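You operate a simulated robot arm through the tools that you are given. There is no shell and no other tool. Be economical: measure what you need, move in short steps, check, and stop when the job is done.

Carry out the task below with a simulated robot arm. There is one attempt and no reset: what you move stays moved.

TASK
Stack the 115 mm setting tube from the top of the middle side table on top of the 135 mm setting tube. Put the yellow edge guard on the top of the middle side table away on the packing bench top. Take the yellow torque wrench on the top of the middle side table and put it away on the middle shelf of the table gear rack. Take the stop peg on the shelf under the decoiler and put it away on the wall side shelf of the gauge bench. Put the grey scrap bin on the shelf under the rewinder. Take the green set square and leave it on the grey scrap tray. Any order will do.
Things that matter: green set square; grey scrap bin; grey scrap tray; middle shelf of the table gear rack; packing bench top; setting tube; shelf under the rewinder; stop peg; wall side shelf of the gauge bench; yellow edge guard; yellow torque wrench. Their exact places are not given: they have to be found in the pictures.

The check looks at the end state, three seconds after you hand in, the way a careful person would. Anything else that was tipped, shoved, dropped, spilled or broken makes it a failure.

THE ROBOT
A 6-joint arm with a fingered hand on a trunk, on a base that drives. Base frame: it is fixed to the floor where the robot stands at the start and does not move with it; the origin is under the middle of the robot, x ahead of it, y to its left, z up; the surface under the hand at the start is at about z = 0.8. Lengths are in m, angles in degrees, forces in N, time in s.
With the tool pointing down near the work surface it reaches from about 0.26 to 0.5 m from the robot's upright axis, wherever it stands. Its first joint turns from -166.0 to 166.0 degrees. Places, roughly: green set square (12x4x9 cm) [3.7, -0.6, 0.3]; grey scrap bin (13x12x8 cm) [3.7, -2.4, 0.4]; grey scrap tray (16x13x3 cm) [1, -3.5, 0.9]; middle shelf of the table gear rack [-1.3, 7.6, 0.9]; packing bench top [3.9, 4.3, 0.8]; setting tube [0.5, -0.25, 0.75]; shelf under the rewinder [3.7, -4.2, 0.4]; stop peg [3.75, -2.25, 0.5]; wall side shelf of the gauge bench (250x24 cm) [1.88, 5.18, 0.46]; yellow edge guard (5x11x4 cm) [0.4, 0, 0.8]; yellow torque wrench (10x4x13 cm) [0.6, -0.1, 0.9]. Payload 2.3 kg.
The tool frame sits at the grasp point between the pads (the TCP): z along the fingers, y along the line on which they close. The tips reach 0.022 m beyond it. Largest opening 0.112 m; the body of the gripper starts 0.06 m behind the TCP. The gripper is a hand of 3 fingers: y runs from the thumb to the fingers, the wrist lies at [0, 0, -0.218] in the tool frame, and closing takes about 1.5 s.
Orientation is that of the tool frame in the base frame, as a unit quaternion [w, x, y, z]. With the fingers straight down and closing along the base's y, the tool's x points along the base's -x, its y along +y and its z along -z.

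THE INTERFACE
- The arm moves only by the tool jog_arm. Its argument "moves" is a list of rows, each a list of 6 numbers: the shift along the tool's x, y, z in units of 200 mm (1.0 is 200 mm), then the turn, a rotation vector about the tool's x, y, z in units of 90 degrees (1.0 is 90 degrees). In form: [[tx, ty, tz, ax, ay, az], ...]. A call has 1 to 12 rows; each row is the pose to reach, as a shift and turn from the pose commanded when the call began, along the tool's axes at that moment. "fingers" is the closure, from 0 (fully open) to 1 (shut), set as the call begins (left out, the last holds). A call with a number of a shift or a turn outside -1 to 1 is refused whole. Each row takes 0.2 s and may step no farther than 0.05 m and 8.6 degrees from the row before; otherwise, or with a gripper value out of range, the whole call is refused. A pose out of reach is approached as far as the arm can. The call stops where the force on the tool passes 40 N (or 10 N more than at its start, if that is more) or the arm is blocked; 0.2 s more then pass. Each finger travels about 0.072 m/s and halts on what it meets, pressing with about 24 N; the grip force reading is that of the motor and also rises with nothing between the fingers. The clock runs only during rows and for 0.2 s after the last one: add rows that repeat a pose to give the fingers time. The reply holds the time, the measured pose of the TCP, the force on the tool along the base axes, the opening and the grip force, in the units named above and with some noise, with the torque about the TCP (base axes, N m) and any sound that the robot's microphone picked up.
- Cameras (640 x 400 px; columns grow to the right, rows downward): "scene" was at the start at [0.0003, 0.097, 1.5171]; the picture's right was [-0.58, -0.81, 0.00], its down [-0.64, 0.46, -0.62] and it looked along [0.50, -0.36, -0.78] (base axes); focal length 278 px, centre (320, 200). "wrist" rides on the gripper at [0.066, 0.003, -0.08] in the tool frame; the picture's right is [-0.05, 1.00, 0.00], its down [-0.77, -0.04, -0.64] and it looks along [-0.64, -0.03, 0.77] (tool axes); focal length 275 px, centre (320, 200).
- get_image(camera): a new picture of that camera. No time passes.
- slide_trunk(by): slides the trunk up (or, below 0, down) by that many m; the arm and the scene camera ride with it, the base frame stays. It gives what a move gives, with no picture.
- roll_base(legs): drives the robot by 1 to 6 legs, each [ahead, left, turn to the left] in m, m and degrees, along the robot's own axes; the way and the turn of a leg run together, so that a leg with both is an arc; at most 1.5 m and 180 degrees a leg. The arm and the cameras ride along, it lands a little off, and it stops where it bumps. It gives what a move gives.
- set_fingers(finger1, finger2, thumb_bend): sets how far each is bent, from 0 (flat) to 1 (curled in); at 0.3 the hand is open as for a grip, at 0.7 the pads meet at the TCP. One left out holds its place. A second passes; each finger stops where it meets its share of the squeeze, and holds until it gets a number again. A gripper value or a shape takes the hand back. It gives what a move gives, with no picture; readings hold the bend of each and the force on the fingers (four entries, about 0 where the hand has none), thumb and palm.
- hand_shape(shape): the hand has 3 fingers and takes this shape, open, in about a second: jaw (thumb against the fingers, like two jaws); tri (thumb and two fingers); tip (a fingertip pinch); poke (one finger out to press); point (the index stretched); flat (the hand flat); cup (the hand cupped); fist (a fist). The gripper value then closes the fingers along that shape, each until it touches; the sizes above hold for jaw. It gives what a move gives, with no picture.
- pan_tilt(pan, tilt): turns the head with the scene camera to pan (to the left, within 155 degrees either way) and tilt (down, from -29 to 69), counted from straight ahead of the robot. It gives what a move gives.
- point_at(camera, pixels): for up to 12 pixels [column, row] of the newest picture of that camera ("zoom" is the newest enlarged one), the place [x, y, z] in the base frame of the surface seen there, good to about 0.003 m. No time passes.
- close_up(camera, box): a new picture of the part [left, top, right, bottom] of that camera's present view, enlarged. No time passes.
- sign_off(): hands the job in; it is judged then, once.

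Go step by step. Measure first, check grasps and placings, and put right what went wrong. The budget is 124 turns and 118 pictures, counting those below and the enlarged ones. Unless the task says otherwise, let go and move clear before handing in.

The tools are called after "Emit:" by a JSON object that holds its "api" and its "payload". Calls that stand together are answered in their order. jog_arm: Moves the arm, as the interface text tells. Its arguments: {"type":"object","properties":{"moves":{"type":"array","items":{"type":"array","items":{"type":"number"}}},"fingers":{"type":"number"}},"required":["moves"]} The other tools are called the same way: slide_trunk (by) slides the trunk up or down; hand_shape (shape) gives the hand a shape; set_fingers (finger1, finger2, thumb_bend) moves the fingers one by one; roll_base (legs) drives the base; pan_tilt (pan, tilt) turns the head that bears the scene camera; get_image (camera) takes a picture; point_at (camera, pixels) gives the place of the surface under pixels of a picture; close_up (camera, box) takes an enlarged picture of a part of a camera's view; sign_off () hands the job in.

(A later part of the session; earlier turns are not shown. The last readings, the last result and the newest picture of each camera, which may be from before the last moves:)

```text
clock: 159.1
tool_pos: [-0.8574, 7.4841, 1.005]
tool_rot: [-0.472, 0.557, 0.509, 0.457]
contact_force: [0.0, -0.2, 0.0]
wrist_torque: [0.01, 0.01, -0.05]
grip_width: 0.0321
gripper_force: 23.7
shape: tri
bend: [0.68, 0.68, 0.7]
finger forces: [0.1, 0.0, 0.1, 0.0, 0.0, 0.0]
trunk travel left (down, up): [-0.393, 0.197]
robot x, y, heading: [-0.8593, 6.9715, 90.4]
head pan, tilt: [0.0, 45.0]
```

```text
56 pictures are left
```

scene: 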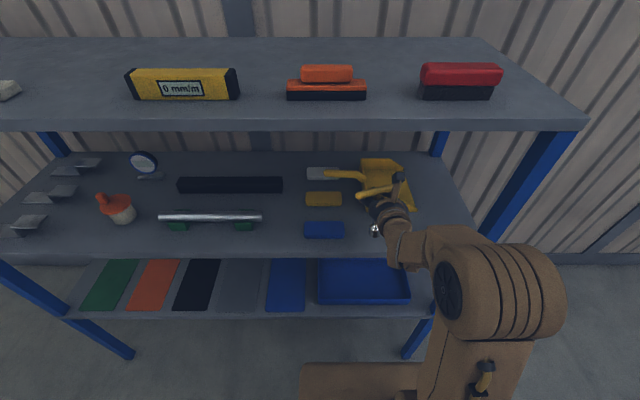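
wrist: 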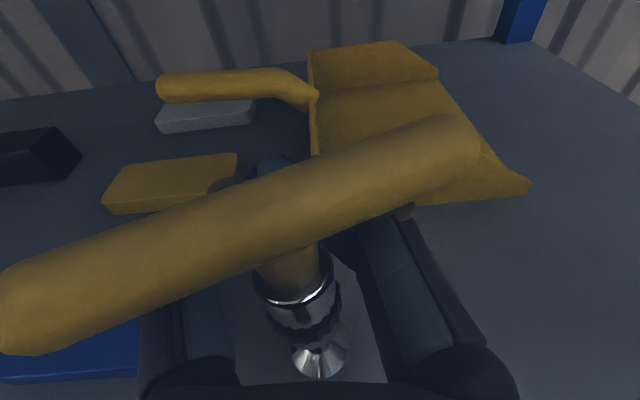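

It stands on its own now (finger forces zero). I lower the hand another 12 mm clear of the bar, then open.

Emit:
{"api": "jog_arm", "payload": {"moves": [[-0.03, 0.002, 0.004, 0, 0, 0], [-0.06, 0.004, 0.008, 0, 0, 0], [-0.06, 0.004, 0.008, 0, 0, 0]]}}

Emit:
{"api": "jog_arm", "payload": {"moves": [[0, 0, 0, 0, 0, 0], [0, 0, 0, 0, 0, 0], [0, 0, 0, 0, 0, 0], [0, 0, 0, 0, 0, 0], [0, 0, 0, 0, 0, 0], [0, 0, 0, 0, 0, 0], [0, 0, 0, 0, 0, 0]], "fingers": 0}}

Emit:
{"api": "get_image", "payload": {"camera": "wrist"}}

```text
clock: 159.9
tool_pos: [-0.8579, 7.4858, 0.9922]
tool_rot: [-0.471, 0.558, 0.508, 0.458]
contact_force: [0.2, -0.8, 0.2]
wrist_torque: [0.01, -0.03, 0.0]
grip_width: 0.0322
gripper_force: 23.8
shape: tri
bend: [0.68, 0.68, 0.7]
finger forces: [0.0, 0.1, 0.1, 0.0, 0.0, 0.0]
trunk travel left (down, up): [-0.393, 0.197]
robot x, y, heading: [-0.8573, 6.9679, 90.1]
head pan, tilt: [0.0, 45.0]
```

```text
clock: 161.5
tool_pos: [-0.8579, 7.4853, 0.9925]
tool_rot: [-0.471, 0.558, 0.509, 0.457]
contact_force: [0.4, 0.3, 0.5]
wrist_torque: [-0.02, -0.02, -0.02]
grip_width: 0.1118
gripper_force: 0.0
shape: tri
bend: [0.3, 0.3, 0.3]
finger forces: [0.0, 0.0, 0.1, 0.0, 0.0, 0.0]
trunk travel left (down, up): [-0.393, 0.197]
robot x, y, heading: [-0.8585, 6.9692, 90.2]
head pan, tilt: [0.0, 45.0]
```

```text
55 pictures are left
```

wrist: 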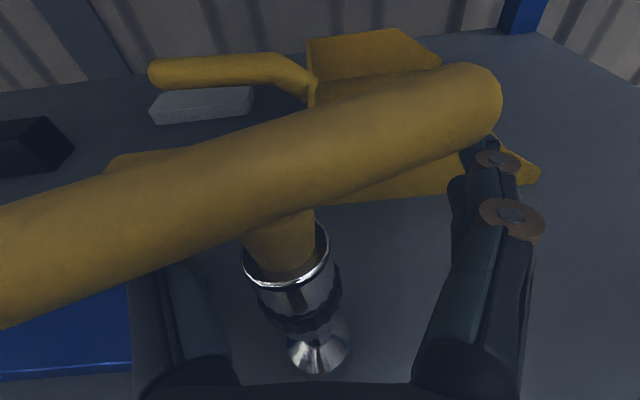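

Open and still standing. I lower 12 mm more so nothing can catch the bar, then retreat straight back.

Emit:
{"api": "jog_arm", "payload": {"moves": [[-0.03, 0.002, 0.004, 0, 0, 0], [-0.06, 0.004, 0.008, 0, 0, 0], [-0.06, 0.004, 0.008, 0, 0, 0]]}}

Emit:
{"api": "jog_arm", "payload": {"moves": [[-0.007, 0, -0.05, 0, 0, 0], [-0.014, 0, -0.1, 0, 0, 0], [-0.021, 0, -0.15, 0, 0, 0], [-0.028, 0, -0.2, 0, 0, 0], [-0.042, 0, -0.3, 0, 0, 0], [-0.056, 0, -0.4, 0, 0, 0], [-0.056, 0, -0.4, 0, 0, 0]]}}

Emit:
{"api": "get_image", "payload": {"camera": "wrist"}}

```text
clock: 162.3
tool_pos: [-0.8569, 7.486, 0.981]
tool_rot: [-0.471, 0.557, 0.508, 0.458]
contact_force: [-0.1, 0.6, 0.0]
wrist_torque: [0.01, -0.04, 0.01]
grip_width: 0.1118
gripper_force: 0.0
shape: tri
bend: [0.3, 0.3, 0.3]
finger forces: [0.0, 0.1, 0.0, 0.1, 0.1, 0.0]
trunk travel left (down, up): [-0.393, 0.197]
robot x, y, heading: [-0.8589, 6.9669, 90.1]
head pan, tilt: [0.0, 45.0]
```

```text
clock: 163.9
tool_pos: [-0.8625, 7.4273, 0.9761]
tool_rot: [-0.471, 0.557, 0.509, 0.457]
contact_force: [0.6, -0.5, 0.2]
wrist_torque: [0.0, 0.0, -0.02]
grip_width: 0.1119
gripper_force: 0.0
shape: tri
bend: [0.3, 0.3, 0.3]
finger forces: [0.1, 0.0, 0.0, 0.0, 0.0, 0.0]
out of reach, approached as far as the arm can: row 5, 6, 7
trunk travel left (down, up): [-0.393, 0.197]
robot x, y, heading: [-0.8575, 6.9719, 90.0]
head pan, tilt: [0.0, 45.0]
```

```text
54 pictures are left
```

wrist: 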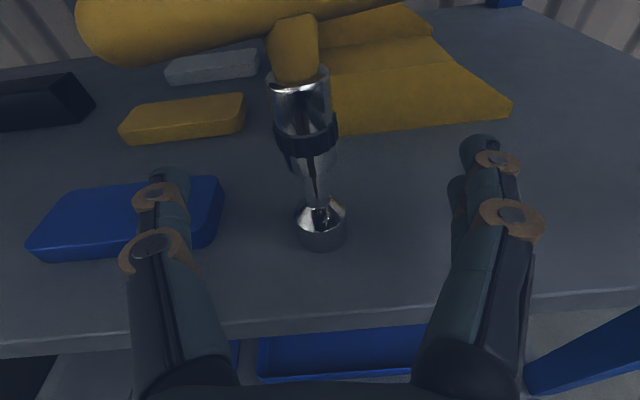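

The wrench stands and the hand is mostly clear; the rest of the retreat goes by the base. Then I verify.

Emit:
{"api": "roll_base", "payload": {"legs": [[-0.35, 0, 0]]}}

Emit:
{"api": "get_image", "payload": {"camera": "scene"}}

```text
clock: 166.1
tool_pos: [-0.8658, 7.0852, 0.9764]
tool_rot: [-0.473, 0.555, 0.51, 0.456]
contact_force: [-0.7, -0.2, -0.4]
wrist_torque: [-0.03, 0.01, -0.02]
grip_width: 0.1117
gripper_force: 0.0
shape: tri
bend: [0.3, 0.3, 0.3]
finger forces: [0.0, 0.0, 0.1, 0.0, 0.0, 0.0]
trunk travel left (down, up): [-0.393, 0.197]
robot x, y, heading: [-0.8576, 6.6274, 90.1]
head pan, tilt: [0.0, 45.0]
```

```text
53 pictures are left
```

scene: 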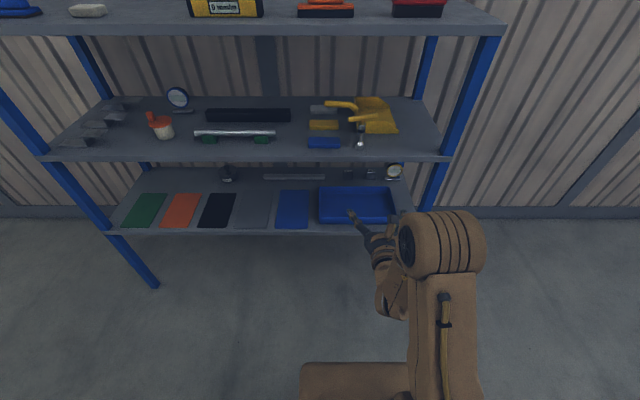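

The wrench stands upright on the middle shelf, nothing else disturbed. I reset the hand to jaw/vertical and drive back for the edge guard.

Emit:
{"api": "hand_shape", "payload": {"shape": "jaw"}}

Emit:
{"api": "jog_arm", "payload": {"moves": [[0, 0, 0, 0, 0, -0.044], [0, 0, 0, 0, 0, -0.044]]}}

Emit:
{"api": "jog_arm", "payload": {"moves": [[0, 0, 0, 0, -0.09, 0], [0, 0, 0, 0, -0.18, 0], [0, 0, 0, 0, -0.27, 0], [0, 0, 0, 0, -0.36, 0], [0, 0, 0, 0, -0.45, 0], [0, 0, 0, 0, -0.54, 0], [0, 0, 0, 0, -0.63, 0], [0, 0, 0, 0, -0.72, 0], [0, 0, 0, 0, -0.81, 0], [0, 0, 0, 0, -0.9, 0], [0, 0, 0, 0, -0.913, 0]]}}

Emit:
{"api": "jog_arm", "payload": {"moves": [[0, 0, 0, 0, 0, -0.09], [0, 0, 0, 0, 0, -0.18], [0, 0, 0, 0, 0, -0.27], [0, 0, 0, 0, 0, -0.36], [0, 0, 0, 0, 0, -0.45], [0, 0, 0, 0, 0, -0.54], [0, 0, 0, 0, 0, -0.63], [0, 0, 0, 0, 0, -0.72], [0, 0, 0, 0, 0, -0.81], [0, 0, 0, 0, 0, -0.9], [0, 0, 0, 0, 0, -0.99], [0, 0, 0, 0, 0, -1.0]]}}

Emit:
{"api": "slide_trunk", "payload": {"by": 0.1}}

Emit:
{"api": "roll_base", "payload": {"legs": [[0, -0.83, 0], [-1.4, 0, 0], [-1.4, 0, 0], [-1.4, 0, 0], [-1.4, 0, 0], [-1.0, 0, 0]]}}

```text
clock: 167.0
tool_pos: [-0.8643, 7.0863, 0.9767]
tool_rot: [-0.472, 0.557, 0.51, 0.456]
contact_force: [0.9, -0.2, -0.9]
wrist_torque: [-0.01, -0.03, -0.03]
grip_width: 0.1119
gripper_force: 0.1
shape: jaw
bend: [0.3, 0.3, 0.3]
finger forces: [0.0, 0.1, 0.0, 0.0, 0.0, 0.1]
trunk travel left (down, up): [-0.393, 0.197]
robot x, y, heading: [-0.8604, 6.6248, 90.2]
head pan, tilt: [0.0, 45.0]
```

```text
clock: 167.6
tool_pos: [-0.8653, 7.0851, 0.9763]
tool_rot: [-0.456, 0.538, 0.529, 0.472]
contact_force: [-0.4, 0.0, -0.1]
wrist_torque: [0.01, 0.01, 0.06]
grip_width: 0.112
gripper_force: 0.0
shape: jaw
bend: [0.3, 0.3, 0.3]
finger forces: [0.0, 0.1, 0.1, 0.0, 0.0, 0.0]
trunk travel left (down, up): [-0.393, 0.197]
robot x, y, heading: [-0.8581, 6.6305, 90.4]
head pan, tilt: [0.0, 45.0]
```

```text
clock: 170.0
tool_pos: [-0.8637, 7.0872, 0.9757]
tool_rot: [0.004, 0.716, 0.699, 0.003]
contact_force: [-0.1, 0.0, -0.3]
wrist_torque: [0.01, -0.03, 0.01]
grip_width: 0.1117
gripper_force: 0.0
shape: jaw
bend: [0.3, 0.3, 0.3]
finger forces: [0.0, 0.1, 0.0, 0.0, 0.0, 0.0]
out of reach, approached as far as the arm can: row 5
trunk travel left (down, up): [-0.393, 0.197]
robot x, y, heading: [-0.8585, 6.6328, 90.4]
head pan, tilt: [0.0, 45.0]
```

```text
clock: 172.6
tool_pos: [-0.8646, 7.0873, 0.9767]
tool_rot: [0.005, 0.012, 1.0, -0.001]
contact_force: [-0.2, -0.3, -0.3]
wrist_torque: [-0.01, -0.05, 0.01]
grip_width: 0.1119
gripper_force: 0.1
shape: jaw
bend: [0.3, 0.3, 0.3]
finger forces: [0.1, 0.1, 0.1, 0.0, 0.0, 0.1]
trunk travel left (down, up): [-0.393, 0.197]
robot x, y, heading: [-0.8583, 6.6306, 90.3]
head pan, tilt: [0.0, 45.0]
```

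```text
clock: 174.0
tool_pos: [-0.8648, 7.0863, 1.0756]
tool_rot: [0.004, 0.013, 1.0, -0.001]
contact_force: [0.1, -0.3, -0.9]
wrist_torque: [0.04, 0.02, 0.05]
grip_width: 0.112
gripper_force: 0.1
shape: jaw
bend: [0.3, 0.3, 0.3]
finger forces: [0.0, 0.0, 0.1, 0.0, 0.1, 0.1]
trunk travel left (down, up): [-0.493, 0.097]
robot x, y, heading: [-0.8569, 6.6302, 90.4]
head pan, tilt: [0.0, 45.0]
```

```text
clock: 208.2
tool_pos: [0.0014, 0.7645, 1.0768]
tool_rot: [0.004, -0.074, 0.997, 0.0]
contact_force: [-0.4, -0.6, -0.3]
wrist_torque: [0.01, 0.0, -0.01]
grip_width: 0.112
gripper_force: 0.2
shape: jaw
bend: [0.3, 0.3, 0.3]
finger forces: [0.0, 0.1, 0.0, 0.0, 0.0, 0.0]
trunk travel left (down, up): [-0.493, 0.097]
robot x, y, heading: [0.0887, 0.3144, 100.0]
head pan, tilt: [0.0, 45.0]
stopped in leg 6: the robot was blocked; the commanded pose is now the measured one
```

The base drifted in x and bumped the side table's corner. I check the table's contents before moving.

Emit:
{"api": "pan_tilt", "payload": {"pan": -135, "tilt": 50}}

Emit:
{"api": "get_image", "payload": {"camera": "scene"}}

```text
clock: 210.4
tool_pos: [0.0012, 0.7658, 1.0759]
tool_rot: [0.004, -0.075, 0.997, -0.001]
contact_force: [0.0, -0.8, 0.8]
wrist_torque: [0.04, 0.02, 0.0]
grip_width: 0.1118
gripper_force: 0.1
shape: jaw
bend: [0.3, 0.3, 0.3]
finger forces: [0.1, 0.0, 0.0, 0.1, 0.0, 0.0]
trunk travel left (down, up): [-0.493, 0.097]
robot x, y, heading: [0.089, 0.3183, 100.5]
head pan, tilt: [-135.0, 50.0]
```

```text
52 pictures are left
```

scene: 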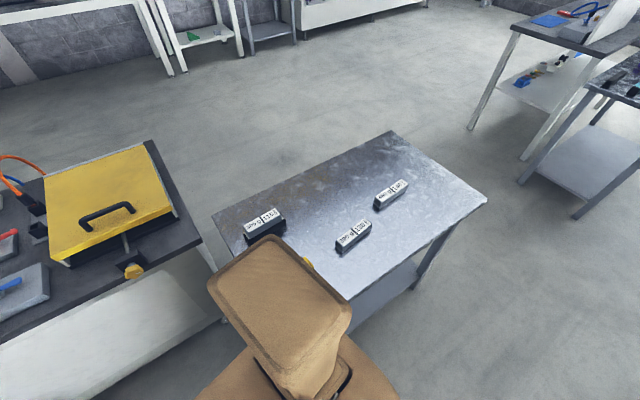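

Emit:
{"api": "point_at", "payload": {"camera": "scene", "pixels": [[485, 200], [393, 134], [216, 214], [248, 226], [276, 212], [340, 244], [370, 224], [306, 262], [345, 296]]}}

Emit:
{"api": "close_up", "payload": {"camera": "scene", "box": [225, 170, 425, 295]}}

```text
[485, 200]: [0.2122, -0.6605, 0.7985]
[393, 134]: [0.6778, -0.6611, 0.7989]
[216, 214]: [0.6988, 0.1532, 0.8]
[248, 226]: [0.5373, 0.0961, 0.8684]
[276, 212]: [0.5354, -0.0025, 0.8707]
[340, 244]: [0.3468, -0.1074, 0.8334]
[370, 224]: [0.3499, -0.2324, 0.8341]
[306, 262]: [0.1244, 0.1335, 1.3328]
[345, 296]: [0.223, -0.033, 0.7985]
```

```text
3.20 times, centred on (325, 232) of scene
```

zoom: 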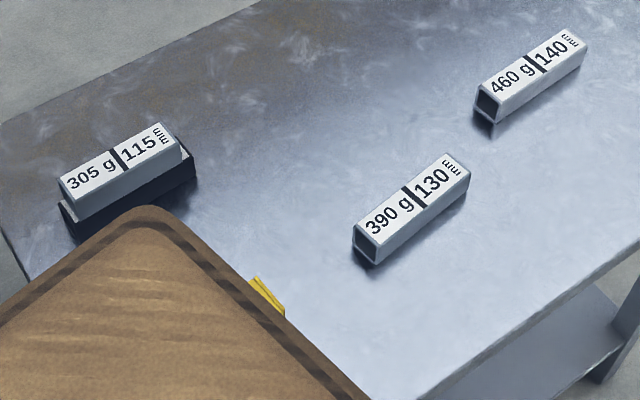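

Table and tubes are unmoved. I step away, turn to face the table, and approach the guard.

Emit:
{"api": "roll_base", "payload": {"legs": [[0, 0.28, 0], [0, 0, -100.3], [0, -0.22, 0], [0.13, 0, 0]]}}

Emit:
{"api": "pan_tilt", "payload": {"pan": 0, "tilt": 55}}

Emit:
{"api": "get_image", "payload": {"camera": "wrist"}}

Emit:
{"api": "get_image", "payload": {"camera": "scene"}}

```text
clock: 218.7
tool_pos: [0.4067, 0.0586, 1.0754]
tool_rot: [0.002, 0.713, 0.701, -0.005]
contact_force: [0.4, 0.0, -0.3]
wrist_torque: [0.0, 0.04, 0.01]
grip_width: 0.1118
gripper_force: 0.1
shape: jaw
bend: [0.3, 0.3, 0.3]
finger forces: [0.1, 0.1, 0.0, 0.0, 0.0, 0.0]
trunk travel left (down, up): [-0.493, 0.097]
robot x, y, heading: [-0.0483, 0.05, 0.8]
head pan, tilt: [-135.0, 50.0]
```

```text
clock: 220.9
tool_pos: [0.4067, 0.059, 1.0755]
tool_rot: [0.002, 0.714, 0.701, -0.004]
contact_force: [0.1, -0.7, 0.3]
wrist_torque: [-0.01, -0.03, 0.03]
grip_width: 0.1119
gripper_force: 0.1
shape: jaw
bend: [0.3, 0.3, 0.3]
finger forces: [0.0, 0.1, 0.0, 0.1, 0.0, 0.1]
trunk travel left (down, up): [-0.493, 0.097]
robot x, y, heading: [-0.0516, 0.05, 0.5]
head pan, tilt: [0.0, 55.0]
```

```text
50 pictures are left
```

wrist: 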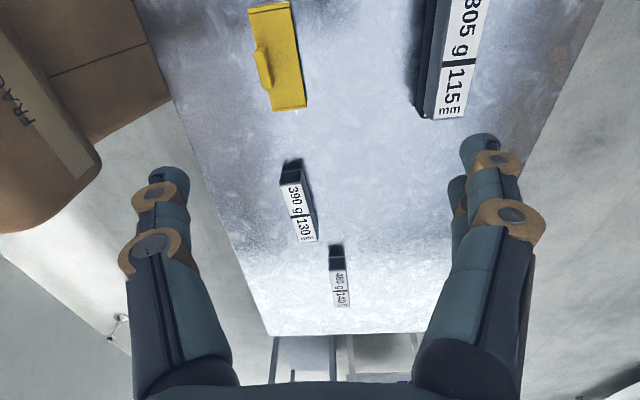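

```text
49 pictures are left
```

scene: 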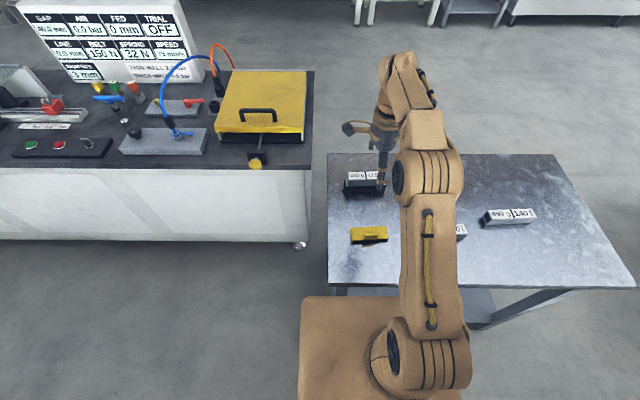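

Emit:
{"api": "close_up", "payload": {"camera": "scene", "box": [340, 215, 400, 255]}}

Emit:
{"api": "point_at", "payload": {"camera": "zoom", "pixels": [[125, 150], [490, 120], [140, 280], [500, 240], [250, 265], [370, 255], [310, 190], [310, 235], [310, 290], [130, 200], [495, 180]]}}

Emit:
{"api": "point_at", "payload": {"camera": "wrist", "pixels": [[252, 12], [290, 5], [272, 106], [303, 104], [262, 68], [250, 50], [282, 60]]}}

```text
10.00 times, centred on (370, 235) of scene
```

zoom: 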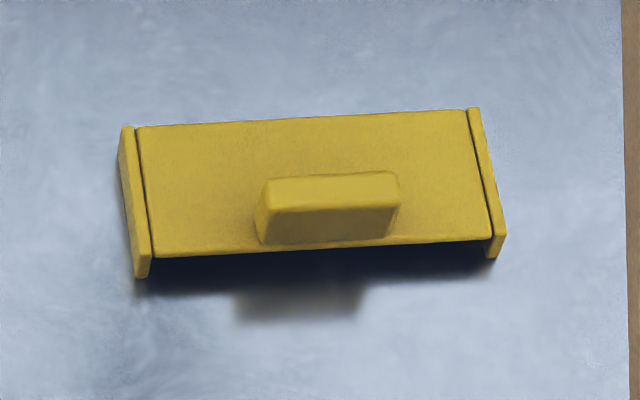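

```text
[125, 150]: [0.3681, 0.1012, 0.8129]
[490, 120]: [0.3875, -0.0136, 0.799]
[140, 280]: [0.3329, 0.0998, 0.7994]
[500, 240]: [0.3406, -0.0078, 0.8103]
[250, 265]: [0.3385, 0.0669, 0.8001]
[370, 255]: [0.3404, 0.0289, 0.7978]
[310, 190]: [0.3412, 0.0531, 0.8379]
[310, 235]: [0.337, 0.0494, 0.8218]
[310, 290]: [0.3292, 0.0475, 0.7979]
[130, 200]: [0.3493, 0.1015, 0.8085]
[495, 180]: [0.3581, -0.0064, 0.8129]
```

```text
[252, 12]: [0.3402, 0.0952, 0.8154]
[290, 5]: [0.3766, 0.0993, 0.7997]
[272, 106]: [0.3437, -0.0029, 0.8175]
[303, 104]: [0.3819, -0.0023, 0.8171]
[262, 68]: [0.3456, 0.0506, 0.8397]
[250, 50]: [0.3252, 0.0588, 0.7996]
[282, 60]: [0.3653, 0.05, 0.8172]
```

The guard's axis is ~92.6°, centre (0.362,0.047), plate top 0.817. I position above it and descend.

Emit:
{"api": "jog_arm", "payload": {"moves": [[-0.02, -0.08, 0.15, 0, 0, -0.02], [-0.04, -0.15, 0.35, 0, 0, -0.04], [-0.065, -0.225, 0.55, 0, 0, -0.04], [-0.065, -0.225, 0.75, 0, 0, -0.04], [-0.065, -0.225, 0.85, 0, 0, -0.04], [-0.065, -0.225, 0.85, 0, 0, -0.04]]}}

Emit:
{"api": "get_image", "payload": {"camera": "wrist"}}

```text
clock: 222.3
tool_pos: [0.3612, 0.0447, 0.9051]
tool_rot: [0.003, 0.691, 0.723, -0.004]
contact_force: [0.2, -0.3, -0.1]
wrist_torque: [0.03, 0.03, 0.01]
grip_width: 0.1118
gripper_force: 0.1
shape: jaw
bend: [0.3, 0.3, 0.3]
finger forces: [0.0, 0.0, 0.0, 0.0, 0.1, 0.0]
trunk travel left (down, up): [-0.493, 0.097]
robot x, y, heading: [-0.0527, 0.0498, 0.4]
head pan, tilt: [0.0, 55.0]
```

```text
47 pictures are left
```

wrist: 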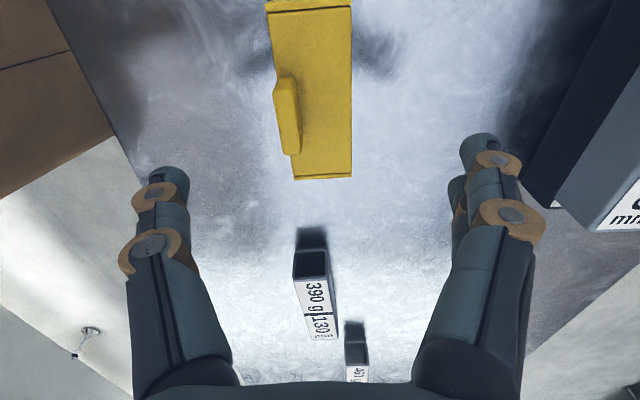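

Emit:
{"api": "jog_arm", "payload": {"moves": [[0, 0, 0.15, 0, 0, -0.028], [0, 0, 0.3, 0, 0, -0.028], [0, 0, 0.39, 0, 0, -0.028], [0, 0, 0.39, 0, 0, -0.028]]}}

Emit:
{"api": "jog_arm", "payload": {"moves": [[0, 0, 0, 0, 0, 0], [0, 0, 0, 0, 0, 0], [0, 0, 0, 0, 0, 0], [0, 0, 0, 0, 0, 0], [0, 0, 0, 0, 0, 0], [0, 0, 0, 0, 0, 0], [0, 0, 0, 0, 0, 0], [0, 0, 0, 0, 0, 0]], "fingers": 1}}

Emit:
{"api": "get_image", "payload": {"camera": "wrist"}}

```text
clock: 223.3
tool_pos: [0.3632, 0.0455, 0.8291]
tool_rot: [0.002, 0.675, 0.738, -0.003]
contact_force: [0.1, 0.5, -1.3]
wrist_torque: [0.0, 0.0, -0.03]
grip_width: 0.1115
gripper_force: 0.1
shape: jaw
bend: [0.3, 0.3, 0.3]
finger forces: [0.0, 0.0, 0.0, 0.0, 0.0, 0.0]
trunk travel left (down, up): [-0.493, 0.097]
robot x, y, heading: [-0.0526, 0.0525, 0.6]
head pan, tilt: [0.0, 55.0]
```

```text
clock: 225.1
tool_pos: [0.3628, 0.0448, 0.8307]
tool_rot: [0.002, 0.674, 0.738, -0.004]
contact_force: [0.2, -0.6, 0.4]
wrist_torque: [0.0, 0.0, 0.03]
grip_width: 0.0379
gripper_force: 24.0
shape: jaw
bend: [0.74, 0.74, 0.7]
finger forces: [10.9, 10.8, 0.0, 0.1, 21.8, 0.1]
trunk travel left (down, up): [-0.493, 0.097]
robot x, y, heading: [-0.0539, 0.0513, 0.4]
head pan, tilt: [0.0, 55.0]
```

```text
46 pictures are left
```

wrist: 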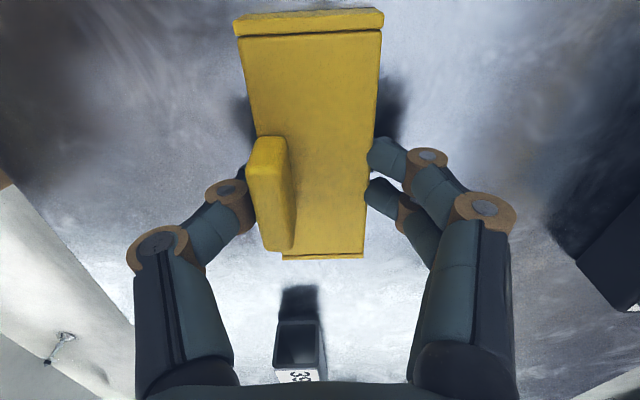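

The guard is held firmly (≈22 N on its flat sides). I lift it and drive around the table toward the packing bench.

Emit:
{"api": "jog_arm", "payload": {"moves": [[0, 0, -0.2, 0, 0, 0], [0, 0, -0.4, 0, 0, 0], [0, 0, -0.6, 0, 0, 0], [0, 0, -0.8, 0, 0, 0], [0, 0, -1.0, 0, 0, 0]]}}

Emit:
{"api": "roll_base", "payload": {"legs": [[-0.1, 0, 0], [0, -1.22, 0], [1.5, 0, 0], [0.95, 0, 0], [0, 1.5, 0], [0, 1.2, 0]]}}

Emit:
{"api": "pan_tilt", "payload": {"pan": 45, "tilt": 25}}

Emit:
{"api": "get_image", "payload": {"camera": "scene"}}

```text
clock: 226.3
tool_pos: [0.363, 0.0483, 1.0258]
tool_rot: [0.002, 0.674, 0.739, -0.004]
contact_force: [0.0, 0.1, 0.3]
wrist_torque: [-0.01, 0.02, -0.03]
grip_width: 0.0379
gripper_force: 24.0
shape: jaw
bend: [0.74, 0.74, 0.7]
finger forces: [10.8, 10.9, 0.1, 0.0, 21.8, 0.0]
trunk travel left (down, up): [-0.493, 0.097]
robot x, y, heading: [-0.0511, 0.0464, 0.8]
head pan, tilt: [0.0, 55.0]
```

```text
clock: 257.7
tool_pos: [2.6873, 1.5636, 1.0263]
tool_rot: [0.001, 0.674, 0.738, -0.004]
contact_force: [-0.1, 0.1, -0.2]
wrist_torque: [0.03, 0.0, -0.03]
grip_width: 0.0377
gripper_force: 23.4
shape: jaw
bend: [0.74, 0.74, 0.7]
finger forces: [10.8, 10.8, 0.0, 0.0, 21.7, 0.0]
trunk travel left (down, up): [-0.493, 0.097]
robot x, y, heading: [2.2751, 1.5617, 0.9]
head pan, tilt: [0.0, 55.0]
```

```text
clock: 258.8
tool_pos: [2.6876, 1.5636, 1.0271]
tool_rot: [0.001, 0.674, 0.738, -0.005]
contact_force: [0.5, 0.5, -0.5]
wrist_torque: [-0.04, -0.01, -0.02]
grip_width: 0.0379
gripper_force: 23.7
shape: jaw
bend: [0.74, 0.74, 0.7]
finger forces: [10.8, 10.9, 0.0, 0.0, 21.9, 0.1]
trunk travel left (down, up): [-0.493, 0.097]
robot x, y, heading: [2.2714, 1.569, 0.8]
head pan, tilt: [45.0, 25.0]
```

```text
45 pictures are left
```

scene: 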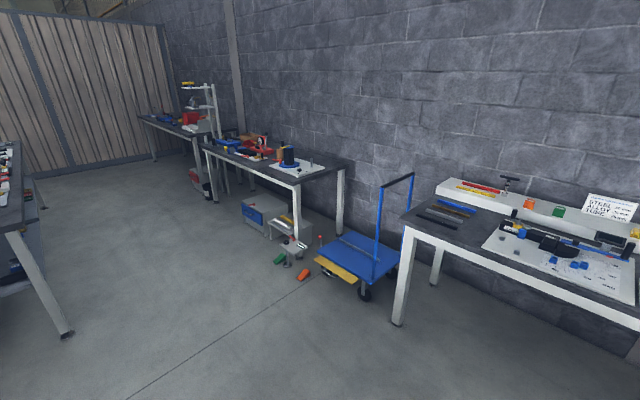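

Emit:
{"api": "point_at", "payload": {"camera": "scene", "pixels": [[297, 183], [345, 163], [206, 146], [240, 148], [290, 165], [335, 160], [262, 160], [296, 250], [345, 280], [303, 275], [65, 330], [215, 200]]}}

Emit:
{"api": "close_up", "payload": {"camera": "scene", "box": [195, 120, 355, 200]}}

```text
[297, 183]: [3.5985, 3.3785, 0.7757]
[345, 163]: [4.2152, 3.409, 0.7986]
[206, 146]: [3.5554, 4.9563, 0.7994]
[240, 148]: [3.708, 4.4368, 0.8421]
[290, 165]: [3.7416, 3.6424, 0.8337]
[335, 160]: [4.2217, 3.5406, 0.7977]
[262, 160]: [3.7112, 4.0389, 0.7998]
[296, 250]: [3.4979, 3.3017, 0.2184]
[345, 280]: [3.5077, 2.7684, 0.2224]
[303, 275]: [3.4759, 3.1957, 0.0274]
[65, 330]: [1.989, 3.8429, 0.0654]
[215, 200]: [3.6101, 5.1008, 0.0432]
```

```text
4.00 times, centred on (275, 160) of scene
```

zoom: 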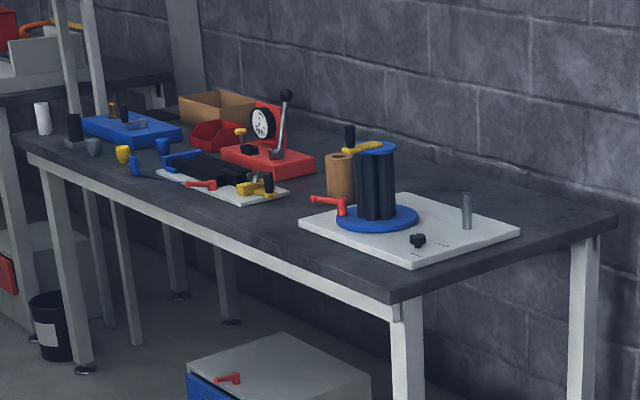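

Emit:
{"api": "point_at", "payload": {"camera": "zoom", "pixels": [[300, 222], [288, 190], [232, 203], [310, 250], [260, 215], [285, 222], [412, 263], [155, 175], [100, 165], [340, 285], [60, 150], [320, 200]]}}

```text
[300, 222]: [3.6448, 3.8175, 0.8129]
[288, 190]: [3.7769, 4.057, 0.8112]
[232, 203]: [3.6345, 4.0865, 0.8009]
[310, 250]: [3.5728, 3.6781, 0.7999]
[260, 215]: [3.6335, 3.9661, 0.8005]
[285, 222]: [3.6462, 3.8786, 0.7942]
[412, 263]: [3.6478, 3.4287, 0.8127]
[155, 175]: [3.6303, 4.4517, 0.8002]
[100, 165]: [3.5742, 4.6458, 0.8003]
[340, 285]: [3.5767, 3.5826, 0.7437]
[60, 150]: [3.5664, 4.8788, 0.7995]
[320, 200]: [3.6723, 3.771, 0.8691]
```

I pick the gap at (3.625, 3.94) between the white plates. Drive there in front of the bench.

Emit:
{"api": "roll_base", "payload": {"legs": [[0.45, 0, 0], [0, 1.2, 0], [0, 1.18, -0.8], [0.4, 0, 0]]}}

Emit:
{"api": "pan_tilt", "payload": {"pan": 0, "tilt": 52}}

Emit:
{"api": "get_image", "payload": {"camera": "scene"}}

```text
clock: 274.9
tool_pos: [3.4865, 3.9588, 1.0263]
tool_rot: [0.002, 0.667, 0.745, -0.005]
contact_force: [-0.1, -0.4, 0.5]
wrist_torque: [0.03, 0.01, 0.0]
grip_width: 0.038
gripper_force: 24.5
shape: jaw
bend: [0.74, 0.74, 0.7]
finger forces: [10.9, 10.8, 0.0, 0.0, 21.7, 0.1]
trunk travel left (down, up): [-0.493, 0.097]
robot x, y, heading: [3.0725, 3.9532, 1.8]
head pan, tilt: [45.0, 25.0]
```

```text
clock: 276.0
tool_pos: [3.4874, 3.9588, 1.0267]
tool_rot: [0.002, 0.667, 0.745, -0.004]
contact_force: [0.1, -0.1, -0.1]
wrist_torque: [-0.06, 0.01, -0.04]
grip_width: 0.0379
gripper_force: 24.0
shape: jaw
bend: [0.74, 0.74, 0.7]
finger forces: [10.9, 10.8, 0.0, 0.0, 21.7, 0.0]
trunk travel left (down, up): [-0.493, 0.097]
robot x, y, heading: [3.0713, 3.9497, 1.9]
head pan, tilt: [0.0, 52.0]
```

```text
43 pictures are left
```

scene: 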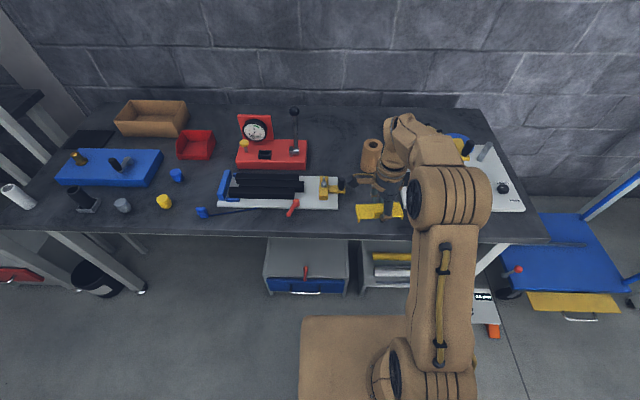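

Emit:
{"api": "point_at", "payload": {"camera": "scene", "pixels": [[305, 272], [345, 245], [338, 206], [350, 222], [403, 205], [340, 190], [300, 240]]}}

Emit:
{"api": "roll_base", "payload": {"legs": [[0.13, 0, -1.8]]}}

```text
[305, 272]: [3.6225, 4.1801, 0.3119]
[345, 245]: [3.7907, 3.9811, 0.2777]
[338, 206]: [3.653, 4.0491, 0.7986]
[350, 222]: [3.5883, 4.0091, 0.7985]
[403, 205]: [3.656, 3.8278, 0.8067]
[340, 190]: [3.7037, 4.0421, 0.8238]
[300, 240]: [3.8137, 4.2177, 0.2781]
```

```text
clock: 277.3
tool_pos: [3.6181, 3.948, 1.0262]
tool_rot: [0.002, 0.679, 0.735, -0.005]
contact_force: [0.5, 0.3, 0.3]
wrist_torque: [-0.01, 0.0, -0.02]
grip_width: 0.0378
gripper_force: 24.1
shape: jaw
bend: [0.74, 0.74, 0.7]
finger forces: [10.9, 10.8, 0.0, 0.0, 21.7, 0.0]
trunk travel left (down, up): [-0.493, 0.097]
robot x, y, heading: [3.2001, 3.954, -0.1]
head pan, tilt: [0.0, 52.0]
```

Emit:
{"api": "jog_arm", "payload": {"moves": [[0, 0.04, 0.2, 0, 0, 0], [0, 0.04, 0.4, 0, 0, 0], [0, 0.04, 0.6, 0, 0, 0], [0, 0.04, 0.8, 0, 0, 0], [0, 0.04, 0.93, 0, 0, 0], [0, 0.04, 0.93, 0, 0, 0]]}}

Emit:
{"api": "jog_arm", "payload": {"moves": [[0, 0, 0.01, 0, 0, 0], [0, 0, 0.02, 0, 0, 0], [0, 0, 0.03, 0, 0, 0], [0, 0, 0.03, 0, 0, 0]]}}

```text
clock: 278.7
tool_pos: [3.6242, 3.9468, 0.8416]
tool_rot: [0.003, 0.678, 0.735, -0.004]
contact_force: [0.4, 0.5, -0.2]
wrist_torque: [-0.01, -0.01, 0.04]
grip_width: 0.0377
gripper_force: 23.9
shape: jaw
bend: [0.74, 0.74, 0.7]
finger forces: [10.9, 10.9, 0.1, 0.0, 21.6, 0.0]
trunk travel left (down, up): [-0.493, 0.097]
robot x, y, heading: [3.205, 3.9557, 0.0]
head pan, tilt: [0.0, 52.0]
```

```text
clock: 279.7
tool_pos: [3.6258, 3.9454, 0.8337]
tool_rot: [0.002, 0.679, 0.734, -0.003]
contact_force: [-0.6, 0.6, -1.4]
wrist_torque: [-0.01, -0.01, -0.01]
grip_width: 0.0377
gripper_force: 24.2
shape: jaw
bend: [0.74, 0.74, 0.7]
finger forces: [10.9, 10.9, 0.1, 0.1, 21.7, 0.0]
trunk travel left (down, up): [-0.493, 0.097]
robot x, y, heading: [3.2014, 3.9527, 0.1]
head pan, tilt: [0.0, 52.0]
```

Emit:
{"api": "jog_arm", "payload": {"moves": [[0, 0, 0.008, 0, 0, 0], [0, 0, 0.014, 0, 0, 0], [0, 0, 0.014, 0, 0, 0]]}}

Emit:
{"api": "jog_arm", "payload": {"moves": [[0, 0, 0, 0, 0, 0], [0, 0, 0, 0, 0, 0], [0, 0, 0, 0, 0, 0], [0, 0, 0, 0, 0, 0], [0, 0, 0, 0, 0, 0], [0, 0, 0, 0, 0, 0], [0, 0, 0, 0, 0, 0], [0, 0, 0, 0, 0, 0]], "fingers": 0}}

Emit:
{"api": "jog_arm", "payload": {"moves": [[0, 0, -0.2, 0, 0, 0], [0, 0, -0.4, 0, 0, 0], [0, 0, -0.6, 0, 0, 0], [0, 0, -0.8, 0, 0, 0], [0, 0, -1.0, 0, 0, 0]]}}

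Emit:
{"api": "roll_base", "payload": {"legs": [[-0.35, 0, 0]]}}

Emit:
{"api": "get_image", "payload": {"camera": "scene"}}

```text
clock: 280.5
tool_pos: [3.6241, 3.9472, 0.831]
tool_rot: [0.002, 0.679, 0.734, -0.003]
contact_force: [0.1, -0.5, 0.1]
wrist_torque: [0.02, 0.02, -0.01]
grip_width: 0.0375
gripper_force: 23.9
shape: jaw
bend: [0.74, 0.74, 0.7]
finger forces: [11.0, 10.8, 0.1, 0.1, 21.6, 0.1]
trunk travel left (down, up): [-0.493, 0.097]
robot x, y, heading: [3.2026, 3.9528, 0.2]
head pan, tilt: [0.0, 52.0]
```

```text
clock: 282.3
tool_pos: [3.6249, 3.9467, 0.8325]
tool_rot: [0.002, 0.679, 0.734, -0.004]
contact_force: [1.7, 0.3, -0.1]
wrist_torque: [0.03, 0.03, 0.01]
grip_width: 0.1119
gripper_force: 0.1
shape: jaw
bend: [0.3, 0.3, 0.3]
finger forces: [0.1, 0.0, 0.0, 0.0, 0.1, 0.0]
trunk travel left (down, up): [-0.493, 0.097]
robot x, y, heading: [3.2004, 3.9512, 0.4]
head pan, tilt: [0.0, 52.0]
```

```text
clock: 283.5
tool_pos: [3.623, 3.9511, 1.0316]
tool_rot: [0.003, 0.68, 0.734, -0.005]
contact_force: [-0.5, -0.3, 0.0]
wrist_torque: [0.0, 0.01, -0.01]
grip_width: 0.1119
gripper_force: 0.0
shape: jaw
bend: [0.3, 0.3, 0.3]
finger forces: [0.0, 0.0, 0.1, 0.0, 0.0, 0.1]
trunk travel left (down, up): [-0.493, 0.097]
robot x, y, heading: [3.2034, 3.9542, -0.1]
head pan, tilt: [0.0, 52.0]
```

```text
clock: 285.8
tool_pos: [3.2703, 3.9484, 1.0315]
tool_rot: [0.004, 0.679, 0.734, -0.004]
contact_force: [0.1, 0.2, 0.3]
wrist_torque: [0.0, 0.01, 0.04]
grip_width: 0.1119
gripper_force: 0.0
shape: jaw
bend: [0.3, 0.3, 0.3]
finger forces: [0.1, 0.1, 0.1, 0.0, 0.1, 0.0]
trunk travel left (down, up): [-0.493, 0.097]
robot x, y, heading: [2.8508, 3.9515, -0.1]
head pan, tilt: [0.0, 52.0]
```

```text
42 pictures are left
```

scene: 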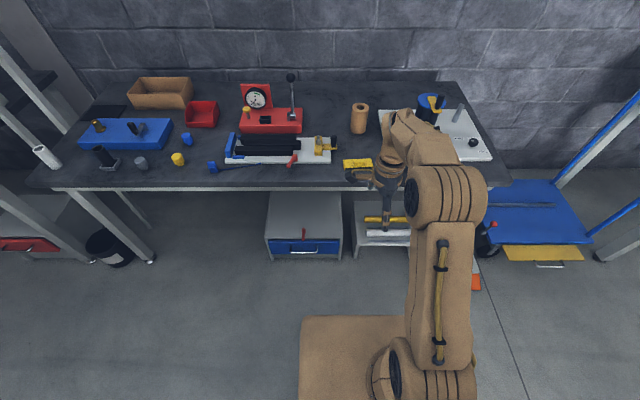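

The guard sits on the packing bench. Next, the set square at (3.7,-0.6,0.3): I drive south along the wall benches.

Emit:
{"api": "roll_base", "payload": {"legs": [[-0.1, 0, 0], [0, -1.5, 0], [0, -1.5, 0], [0, -1.5, 0]]}}

Emit:
{"api": "pan_tilt", "payload": {"pan": -10, "tilt": 38}}

Emit:
{"api": "get_image", "payload": {"camera": "scene"}}

```text
clock: 308.1
tool_pos: [3.2693, -0.5647, 1.0316]
tool_rot: [0.004, 0.664, 0.747, -0.004]
contact_force: [0.4, 1.3, -0.1]
wrist_torque: [-0.05, 0.01, 0.04]
grip_width: 0.1121
gripper_force: 0.1
shape: jaw
bend: [0.3, 0.3, 0.3]
finger forces: [0.0, 0.1, 0.1, 0.0, 0.0, 0.0]
trunk travel left (down, up): [-0.493, 0.097]
robot x, y, heading: [2.8486, -0.577, 2.3]
head pan, tilt: [0.0, 52.0]
```

```text
clock: 308.9
tool_pos: [3.2692, -0.5632, 1.0315]
tool_rot: [0.002, 0.664, 0.747, -0.003]
contact_force: [0.5, 1.1, 0.4]
wrist_torque: [-0.02, 0.0, 0.01]
grip_width: 0.1122
gripper_force: 0.0
shape: jaw
bend: [0.3, 0.3, 0.3]
finger forces: [0.1, 0.0, 0.0, 0.1, 0.1, 0.1]
trunk travel left (down, up): [-0.493, 0.097]
robot x, y, heading: [2.845, -0.5784, 2.4]
head pan, tilt: [-10.0, 38.0]
```

```text
41 pictures are left
```

scene: 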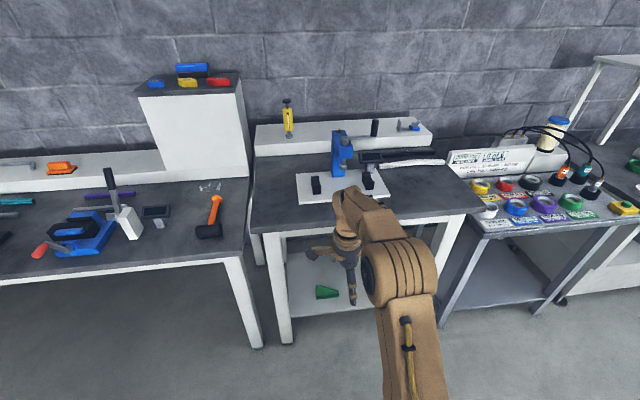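

Emit:
{"api": "close_up", "payload": {"camera": "scene", "box": [280, 240, 380, 320]}}

Emit:
{"api": "point_at", "payload": {"camera": "zoom", "pixels": [[225, 290], [250, 360], [380, 355], [310, 310], [355, 330], [90, 380], [240, 330], [290, 345], [150, 200]]}}

Emit:
{"api": "point_at", "payload": {"camera": "scene", "pixels": [[282, 340], [250, 228], [480, 208], [430, 300], [290, 312], [290, 258], [262, 345], [445, 315], [540, 310]]}}

```text
5.00 times, centred on (330, 280) of scene
```

zoom: 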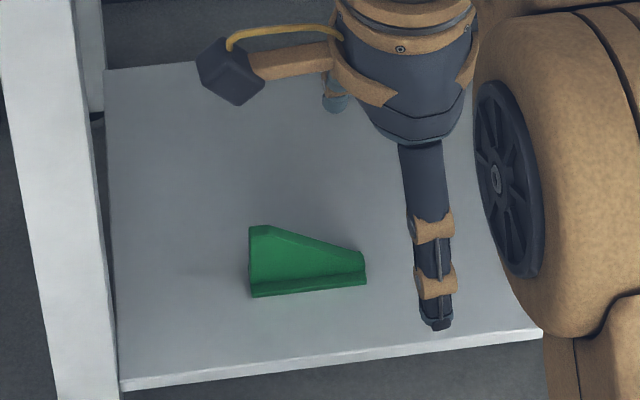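

```text
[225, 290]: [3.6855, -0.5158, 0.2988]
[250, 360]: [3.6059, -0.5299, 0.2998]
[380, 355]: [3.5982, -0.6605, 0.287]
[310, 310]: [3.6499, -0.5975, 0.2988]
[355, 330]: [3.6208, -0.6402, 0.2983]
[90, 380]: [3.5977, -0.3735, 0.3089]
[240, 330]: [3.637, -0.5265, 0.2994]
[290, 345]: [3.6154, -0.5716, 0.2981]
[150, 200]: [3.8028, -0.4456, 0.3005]
```

```text
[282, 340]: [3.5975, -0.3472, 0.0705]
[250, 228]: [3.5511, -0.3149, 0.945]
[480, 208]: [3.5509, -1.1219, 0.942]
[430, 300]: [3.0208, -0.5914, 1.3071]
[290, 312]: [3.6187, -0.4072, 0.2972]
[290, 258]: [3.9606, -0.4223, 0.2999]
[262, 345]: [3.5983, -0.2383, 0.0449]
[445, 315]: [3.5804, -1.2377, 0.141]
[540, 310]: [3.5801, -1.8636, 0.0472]
```

Emit:
{"api": "point_at", "payload": {"camera": "zoom", "pixels": [[253, 230], [268, 232], [345, 255], [362, 262], [253, 293], [365, 283], [300, 262], [252, 270], [320, 248], [310, 288]]}}

```text
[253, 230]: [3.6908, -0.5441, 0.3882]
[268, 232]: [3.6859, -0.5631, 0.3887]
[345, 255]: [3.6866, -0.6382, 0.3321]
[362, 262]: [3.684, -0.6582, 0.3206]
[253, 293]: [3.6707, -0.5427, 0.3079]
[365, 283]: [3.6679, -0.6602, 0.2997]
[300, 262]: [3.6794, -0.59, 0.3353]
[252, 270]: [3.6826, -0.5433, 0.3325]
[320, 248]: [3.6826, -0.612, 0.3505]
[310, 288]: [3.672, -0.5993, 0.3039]
```

The set square stands on the low shelf (z 0.30), web along y at x≈3.688. I lower the trunk and arm, then roll in under the tabletop with the hand vertical.

Emit:
{"api": "slide_trunk", "payload": {"by": -0.485}}

Emit:
{"api": "jog_arm", "payload": {"moves": [[0, 0.05, 0.1, 0, 0, 0.0], [0, 0.1, 0.2, 0, 0, 0], [0, 0.15, 0.35, 0, 0, 0], [0, 0.2, 0.48, 0, 0, 0], [0, 0.2, 0.48, 0, 0, 0]]}}

Emit:
{"api": "roll_base", "payload": {"legs": [[0.2, 0, -2.4]]}}

Emit:
{"api": "get_image", "payload": {"camera": "scene"}}

Emit:
{"api": "get_image", "payload": {"camera": "wrist"}}

```text
refused: -0.485 is not a number from -0.4 to 0.4
```

```text
clock: 310.1
tool_pos: [3.3087, -0.56, 0.9357]
tool_rot: [0.002, 0.665, 0.747, -0.003]
contact_force: [0.1, 0.0, 0.6]
wrist_torque: [-0.03, 0.03, -0.01]
grip_width: 0.1122
gripper_force: 0.0
shape: jaw
bend: [0.3, 0.3, 0.3]
finger forces: [0.1, 0.0, 0.0, 0.1, 0.1, 0.1]
trunk travel left (down, up): [-0.493, 0.097]
robot x, y, heading: [2.8474, -0.5705, 2.3]
head pan, tilt: [-10.0, 38.0]
```

```text
clock: 311.7
tool_pos: [3.5003, -0.5749, 0.9365]
tool_rot: [0.003, 0.681, 0.732, -0.003]
contact_force: [-25.2, 6.9, -5.8]
wrist_torque: [0.03, 0.41, 0.41]
grip_width: 0.111
gripper_force: 0.1
shape: jaw
bend: [0.39, 0.39, 0.3]
finger forces: [12.5, 13.3, 0.0, 0.0, 0.0, 0.0]
trunk travel left (down, up): [-0.493, 0.097]
robot x, y, heading: [3.0398, -0.5726, -0.3]
head pan, tilt: [-10.0, 38.0]
```

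```text
39 pictures are left
```

scene: 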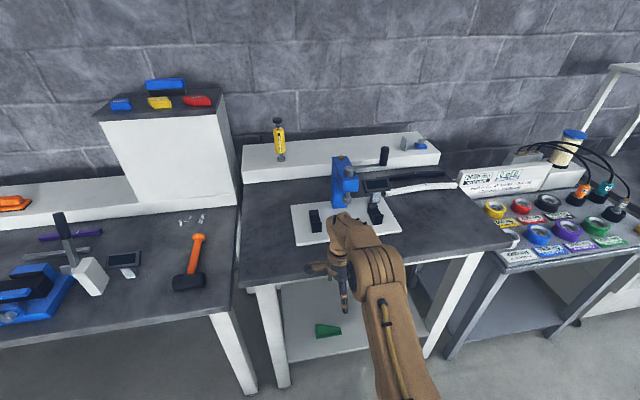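

```text
38 pictures are left
```

wrist: 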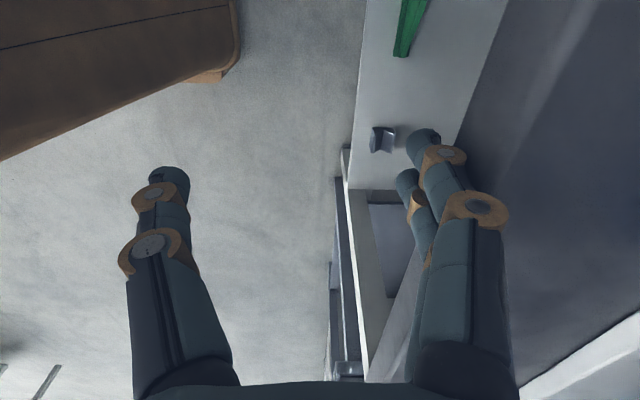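

The trunk move was refused, so the fingertips pressed the table edge (25 N). I back off at once, then lower the trunk in two steps.

Emit:
{"api": "roll_base", "payload": {"legs": [[-0.2, 0, 0]]}}

Emit:
{"api": "slide_trunk", "payload": {"by": -0.3}}

Emit:
{"api": "slide_trunk", "payload": {"by": -0.185}}

Emit:
{"api": "get_image", "payload": {"camera": "scene"}}

```text
clock: 313.3
tool_pos: [3.3032, -0.5758, 0.9348]
tool_rot: [0.001, 0.681, 0.732, -0.005]
contact_force: [-1.0, 0.2, 0.3]
wrist_torque: [-0.02, -0.04, 0.0]
grip_width: 0.1122
gripper_force: 0.0
shape: jaw
bend: [0.3, 0.3, 0.3]
finger forces: [0.0, 0.1, 0.0, 0.0, 0.0, 0.0]
trunk travel left (down, up): [-0.493, 0.097]
robot x, y, heading: [2.8462, -0.5697, 0.0]
head pan, tilt: [-10.0, 38.0]
```

```text
clock: 316.3
tool_pos: [3.3047, -0.5752, 0.6345]
tool_rot: [0.0, 0.681, 0.732, -0.005]
contact_force: [-0.1, -0.5, -0.1]
wrist_torque: [-0.02, 0.03, 0.0]
grip_width: 0.1119
gripper_force: 0.1
shape: jaw
bend: [0.3, 0.3, 0.3]
finger forces: [0.0, 0.0, 0.1, 0.0, 0.0, 0.0]
trunk travel left (down, up): [-0.193, 0.397]
robot x, y, heading: [2.8457, -0.572, -0.5]
head pan, tilt: [-10.0, 38.0]
```

```text
clock: 318.3
tool_pos: [3.3053, -0.5747, 0.4495]
tool_rot: [0.001, 0.681, 0.732, -0.005]
contact_force: [0.0, -0.1, 0.3]
wrist_torque: [-0.01, 0.02, -0.02]
grip_width: 0.1121
gripper_force: 0.1
shape: jaw
bend: [0.3, 0.3, 0.3]
finger forces: [0.0, 0.0, 0.1, 0.0, 0.0, 0.0]
trunk travel left (down, up): [-0.008, 0.582]
robot x, y, heading: [2.8484, -0.5729, -0.4]
head pan, tilt: [-10.0, 38.0]
```

```text
37 pictures are left
```

scene: 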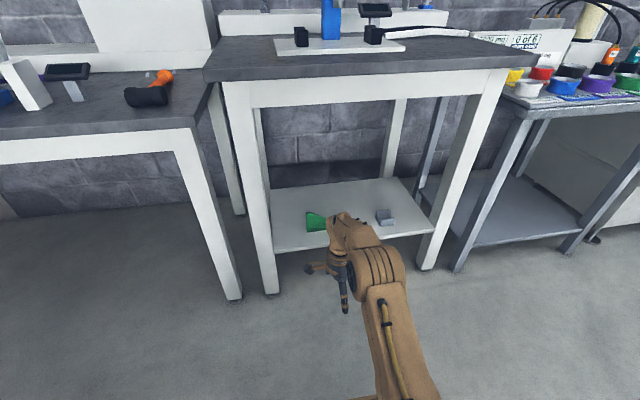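

The arm is now low enough to pass under the apron. Roll in 0.30 m and check.

Emit:
{"api": "roll_base", "payload": {"legs": [[0.3, 0, 0.3]]}}

Emit:
{"api": "get_image", "payload": {"camera": "wrist"}}

Emit:
{"api": "point_at", "payload": {"camera": "wrist", "pixels": [[400, 30], [410, 10], [395, 60], [420, 40]]}}

```text
clock: 320.3
tool_pos: [3.6001, -0.5733, 0.4498]
tool_rot: [0.001, 0.679, 0.734, -0.005]
contact_force: [-0.4, -0.7, 0.4]
wrist_torque: [0.02, -0.02, 0.0]
grip_width: 0.1119
gripper_force: 0.1
shape: jaw
bend: [0.3, 0.3, 0.3]
finger forces: [0.1, 0.1, 0.1, 0.1, 0.0, 0.0]
trunk travel left (down, up): [-0.008, 0.582]
robot x, y, heading: [3.1437, -0.5766, -0.3]
head pan, tilt: [-10.0, 38.0]
```

```text
36 pictures are left
```

wrist: 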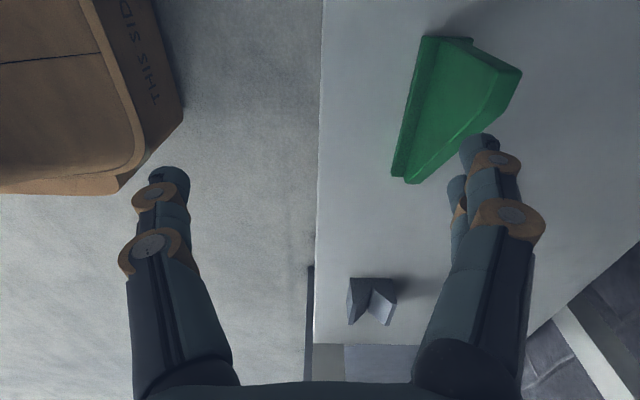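

```text
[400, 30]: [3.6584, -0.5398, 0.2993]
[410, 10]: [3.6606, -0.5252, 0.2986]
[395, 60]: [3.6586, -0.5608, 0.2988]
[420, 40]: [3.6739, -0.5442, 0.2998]
```

Emit:
{"api": "point_at", "payload": {"camera": "wrist", "pixels": [[516, 76], [478, 44], [440, 40], [428, 40], [395, 172], [412, 180], [440, 100], [500, 100], [460, 110]]}}

```text
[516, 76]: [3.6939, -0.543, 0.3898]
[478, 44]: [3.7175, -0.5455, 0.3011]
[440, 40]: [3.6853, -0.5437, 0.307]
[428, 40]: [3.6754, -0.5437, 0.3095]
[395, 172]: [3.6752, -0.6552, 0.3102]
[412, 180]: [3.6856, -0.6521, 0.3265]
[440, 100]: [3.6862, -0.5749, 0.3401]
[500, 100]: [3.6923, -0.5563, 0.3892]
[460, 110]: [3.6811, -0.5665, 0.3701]
```

Emit:
{"api": "roll_base", "payload": {"legs": [[0.075, 0, 0.3]]}}

Emit:
{"api": "jog_arm", "payload": {"moves": [[0, 0, 0, 0, 0, 0.05], [0, 0, 0, 0, 0, 0.05]]}}

```text
clock: 321.4
tool_pos: [3.6735, -0.5718, 0.4495]
tool_rot: [0.001, 0.677, 0.736, -0.003]
contact_force: [-0.2, -0.4, -0.4]
wrist_torque: [-0.01, 0.0, 0.0]
grip_width: 0.1118
gripper_force: 0.1
shape: jaw
bend: [0.3, 0.3, 0.3]
finger forces: [0.0, 0.0, 0.0, 0.0, 0.0, 0.0]
trunk travel left (down, up): [-0.008, 0.582]
robot x, y, heading: [3.2122, -0.5739, 0.5]
head pan, tilt: [-10.0, 38.0]
```

```text
clock: 322.0
tool_pos: [3.6736, -0.572, 0.4492]
tool_rot: [0.0, 0.707, 0.708, -0.005]
contact_force: [-0.5, 0.4, 1.0]
wrist_torque: [-0.01, -0.01, 0.02]
grip_width: 0.1117
gripper_force: 0.0
shape: jaw
bend: [0.3, 0.3, 0.3]
finger forces: [0.0, 0.0, 0.1, 0.0, 0.0, 0.0]
trunk travel left (down, up): [-0.008, 0.582]
robot x, y, heading: [3.215, -0.5758, 0.4]
head pan, tilt: [-10.0, 38.0]
```

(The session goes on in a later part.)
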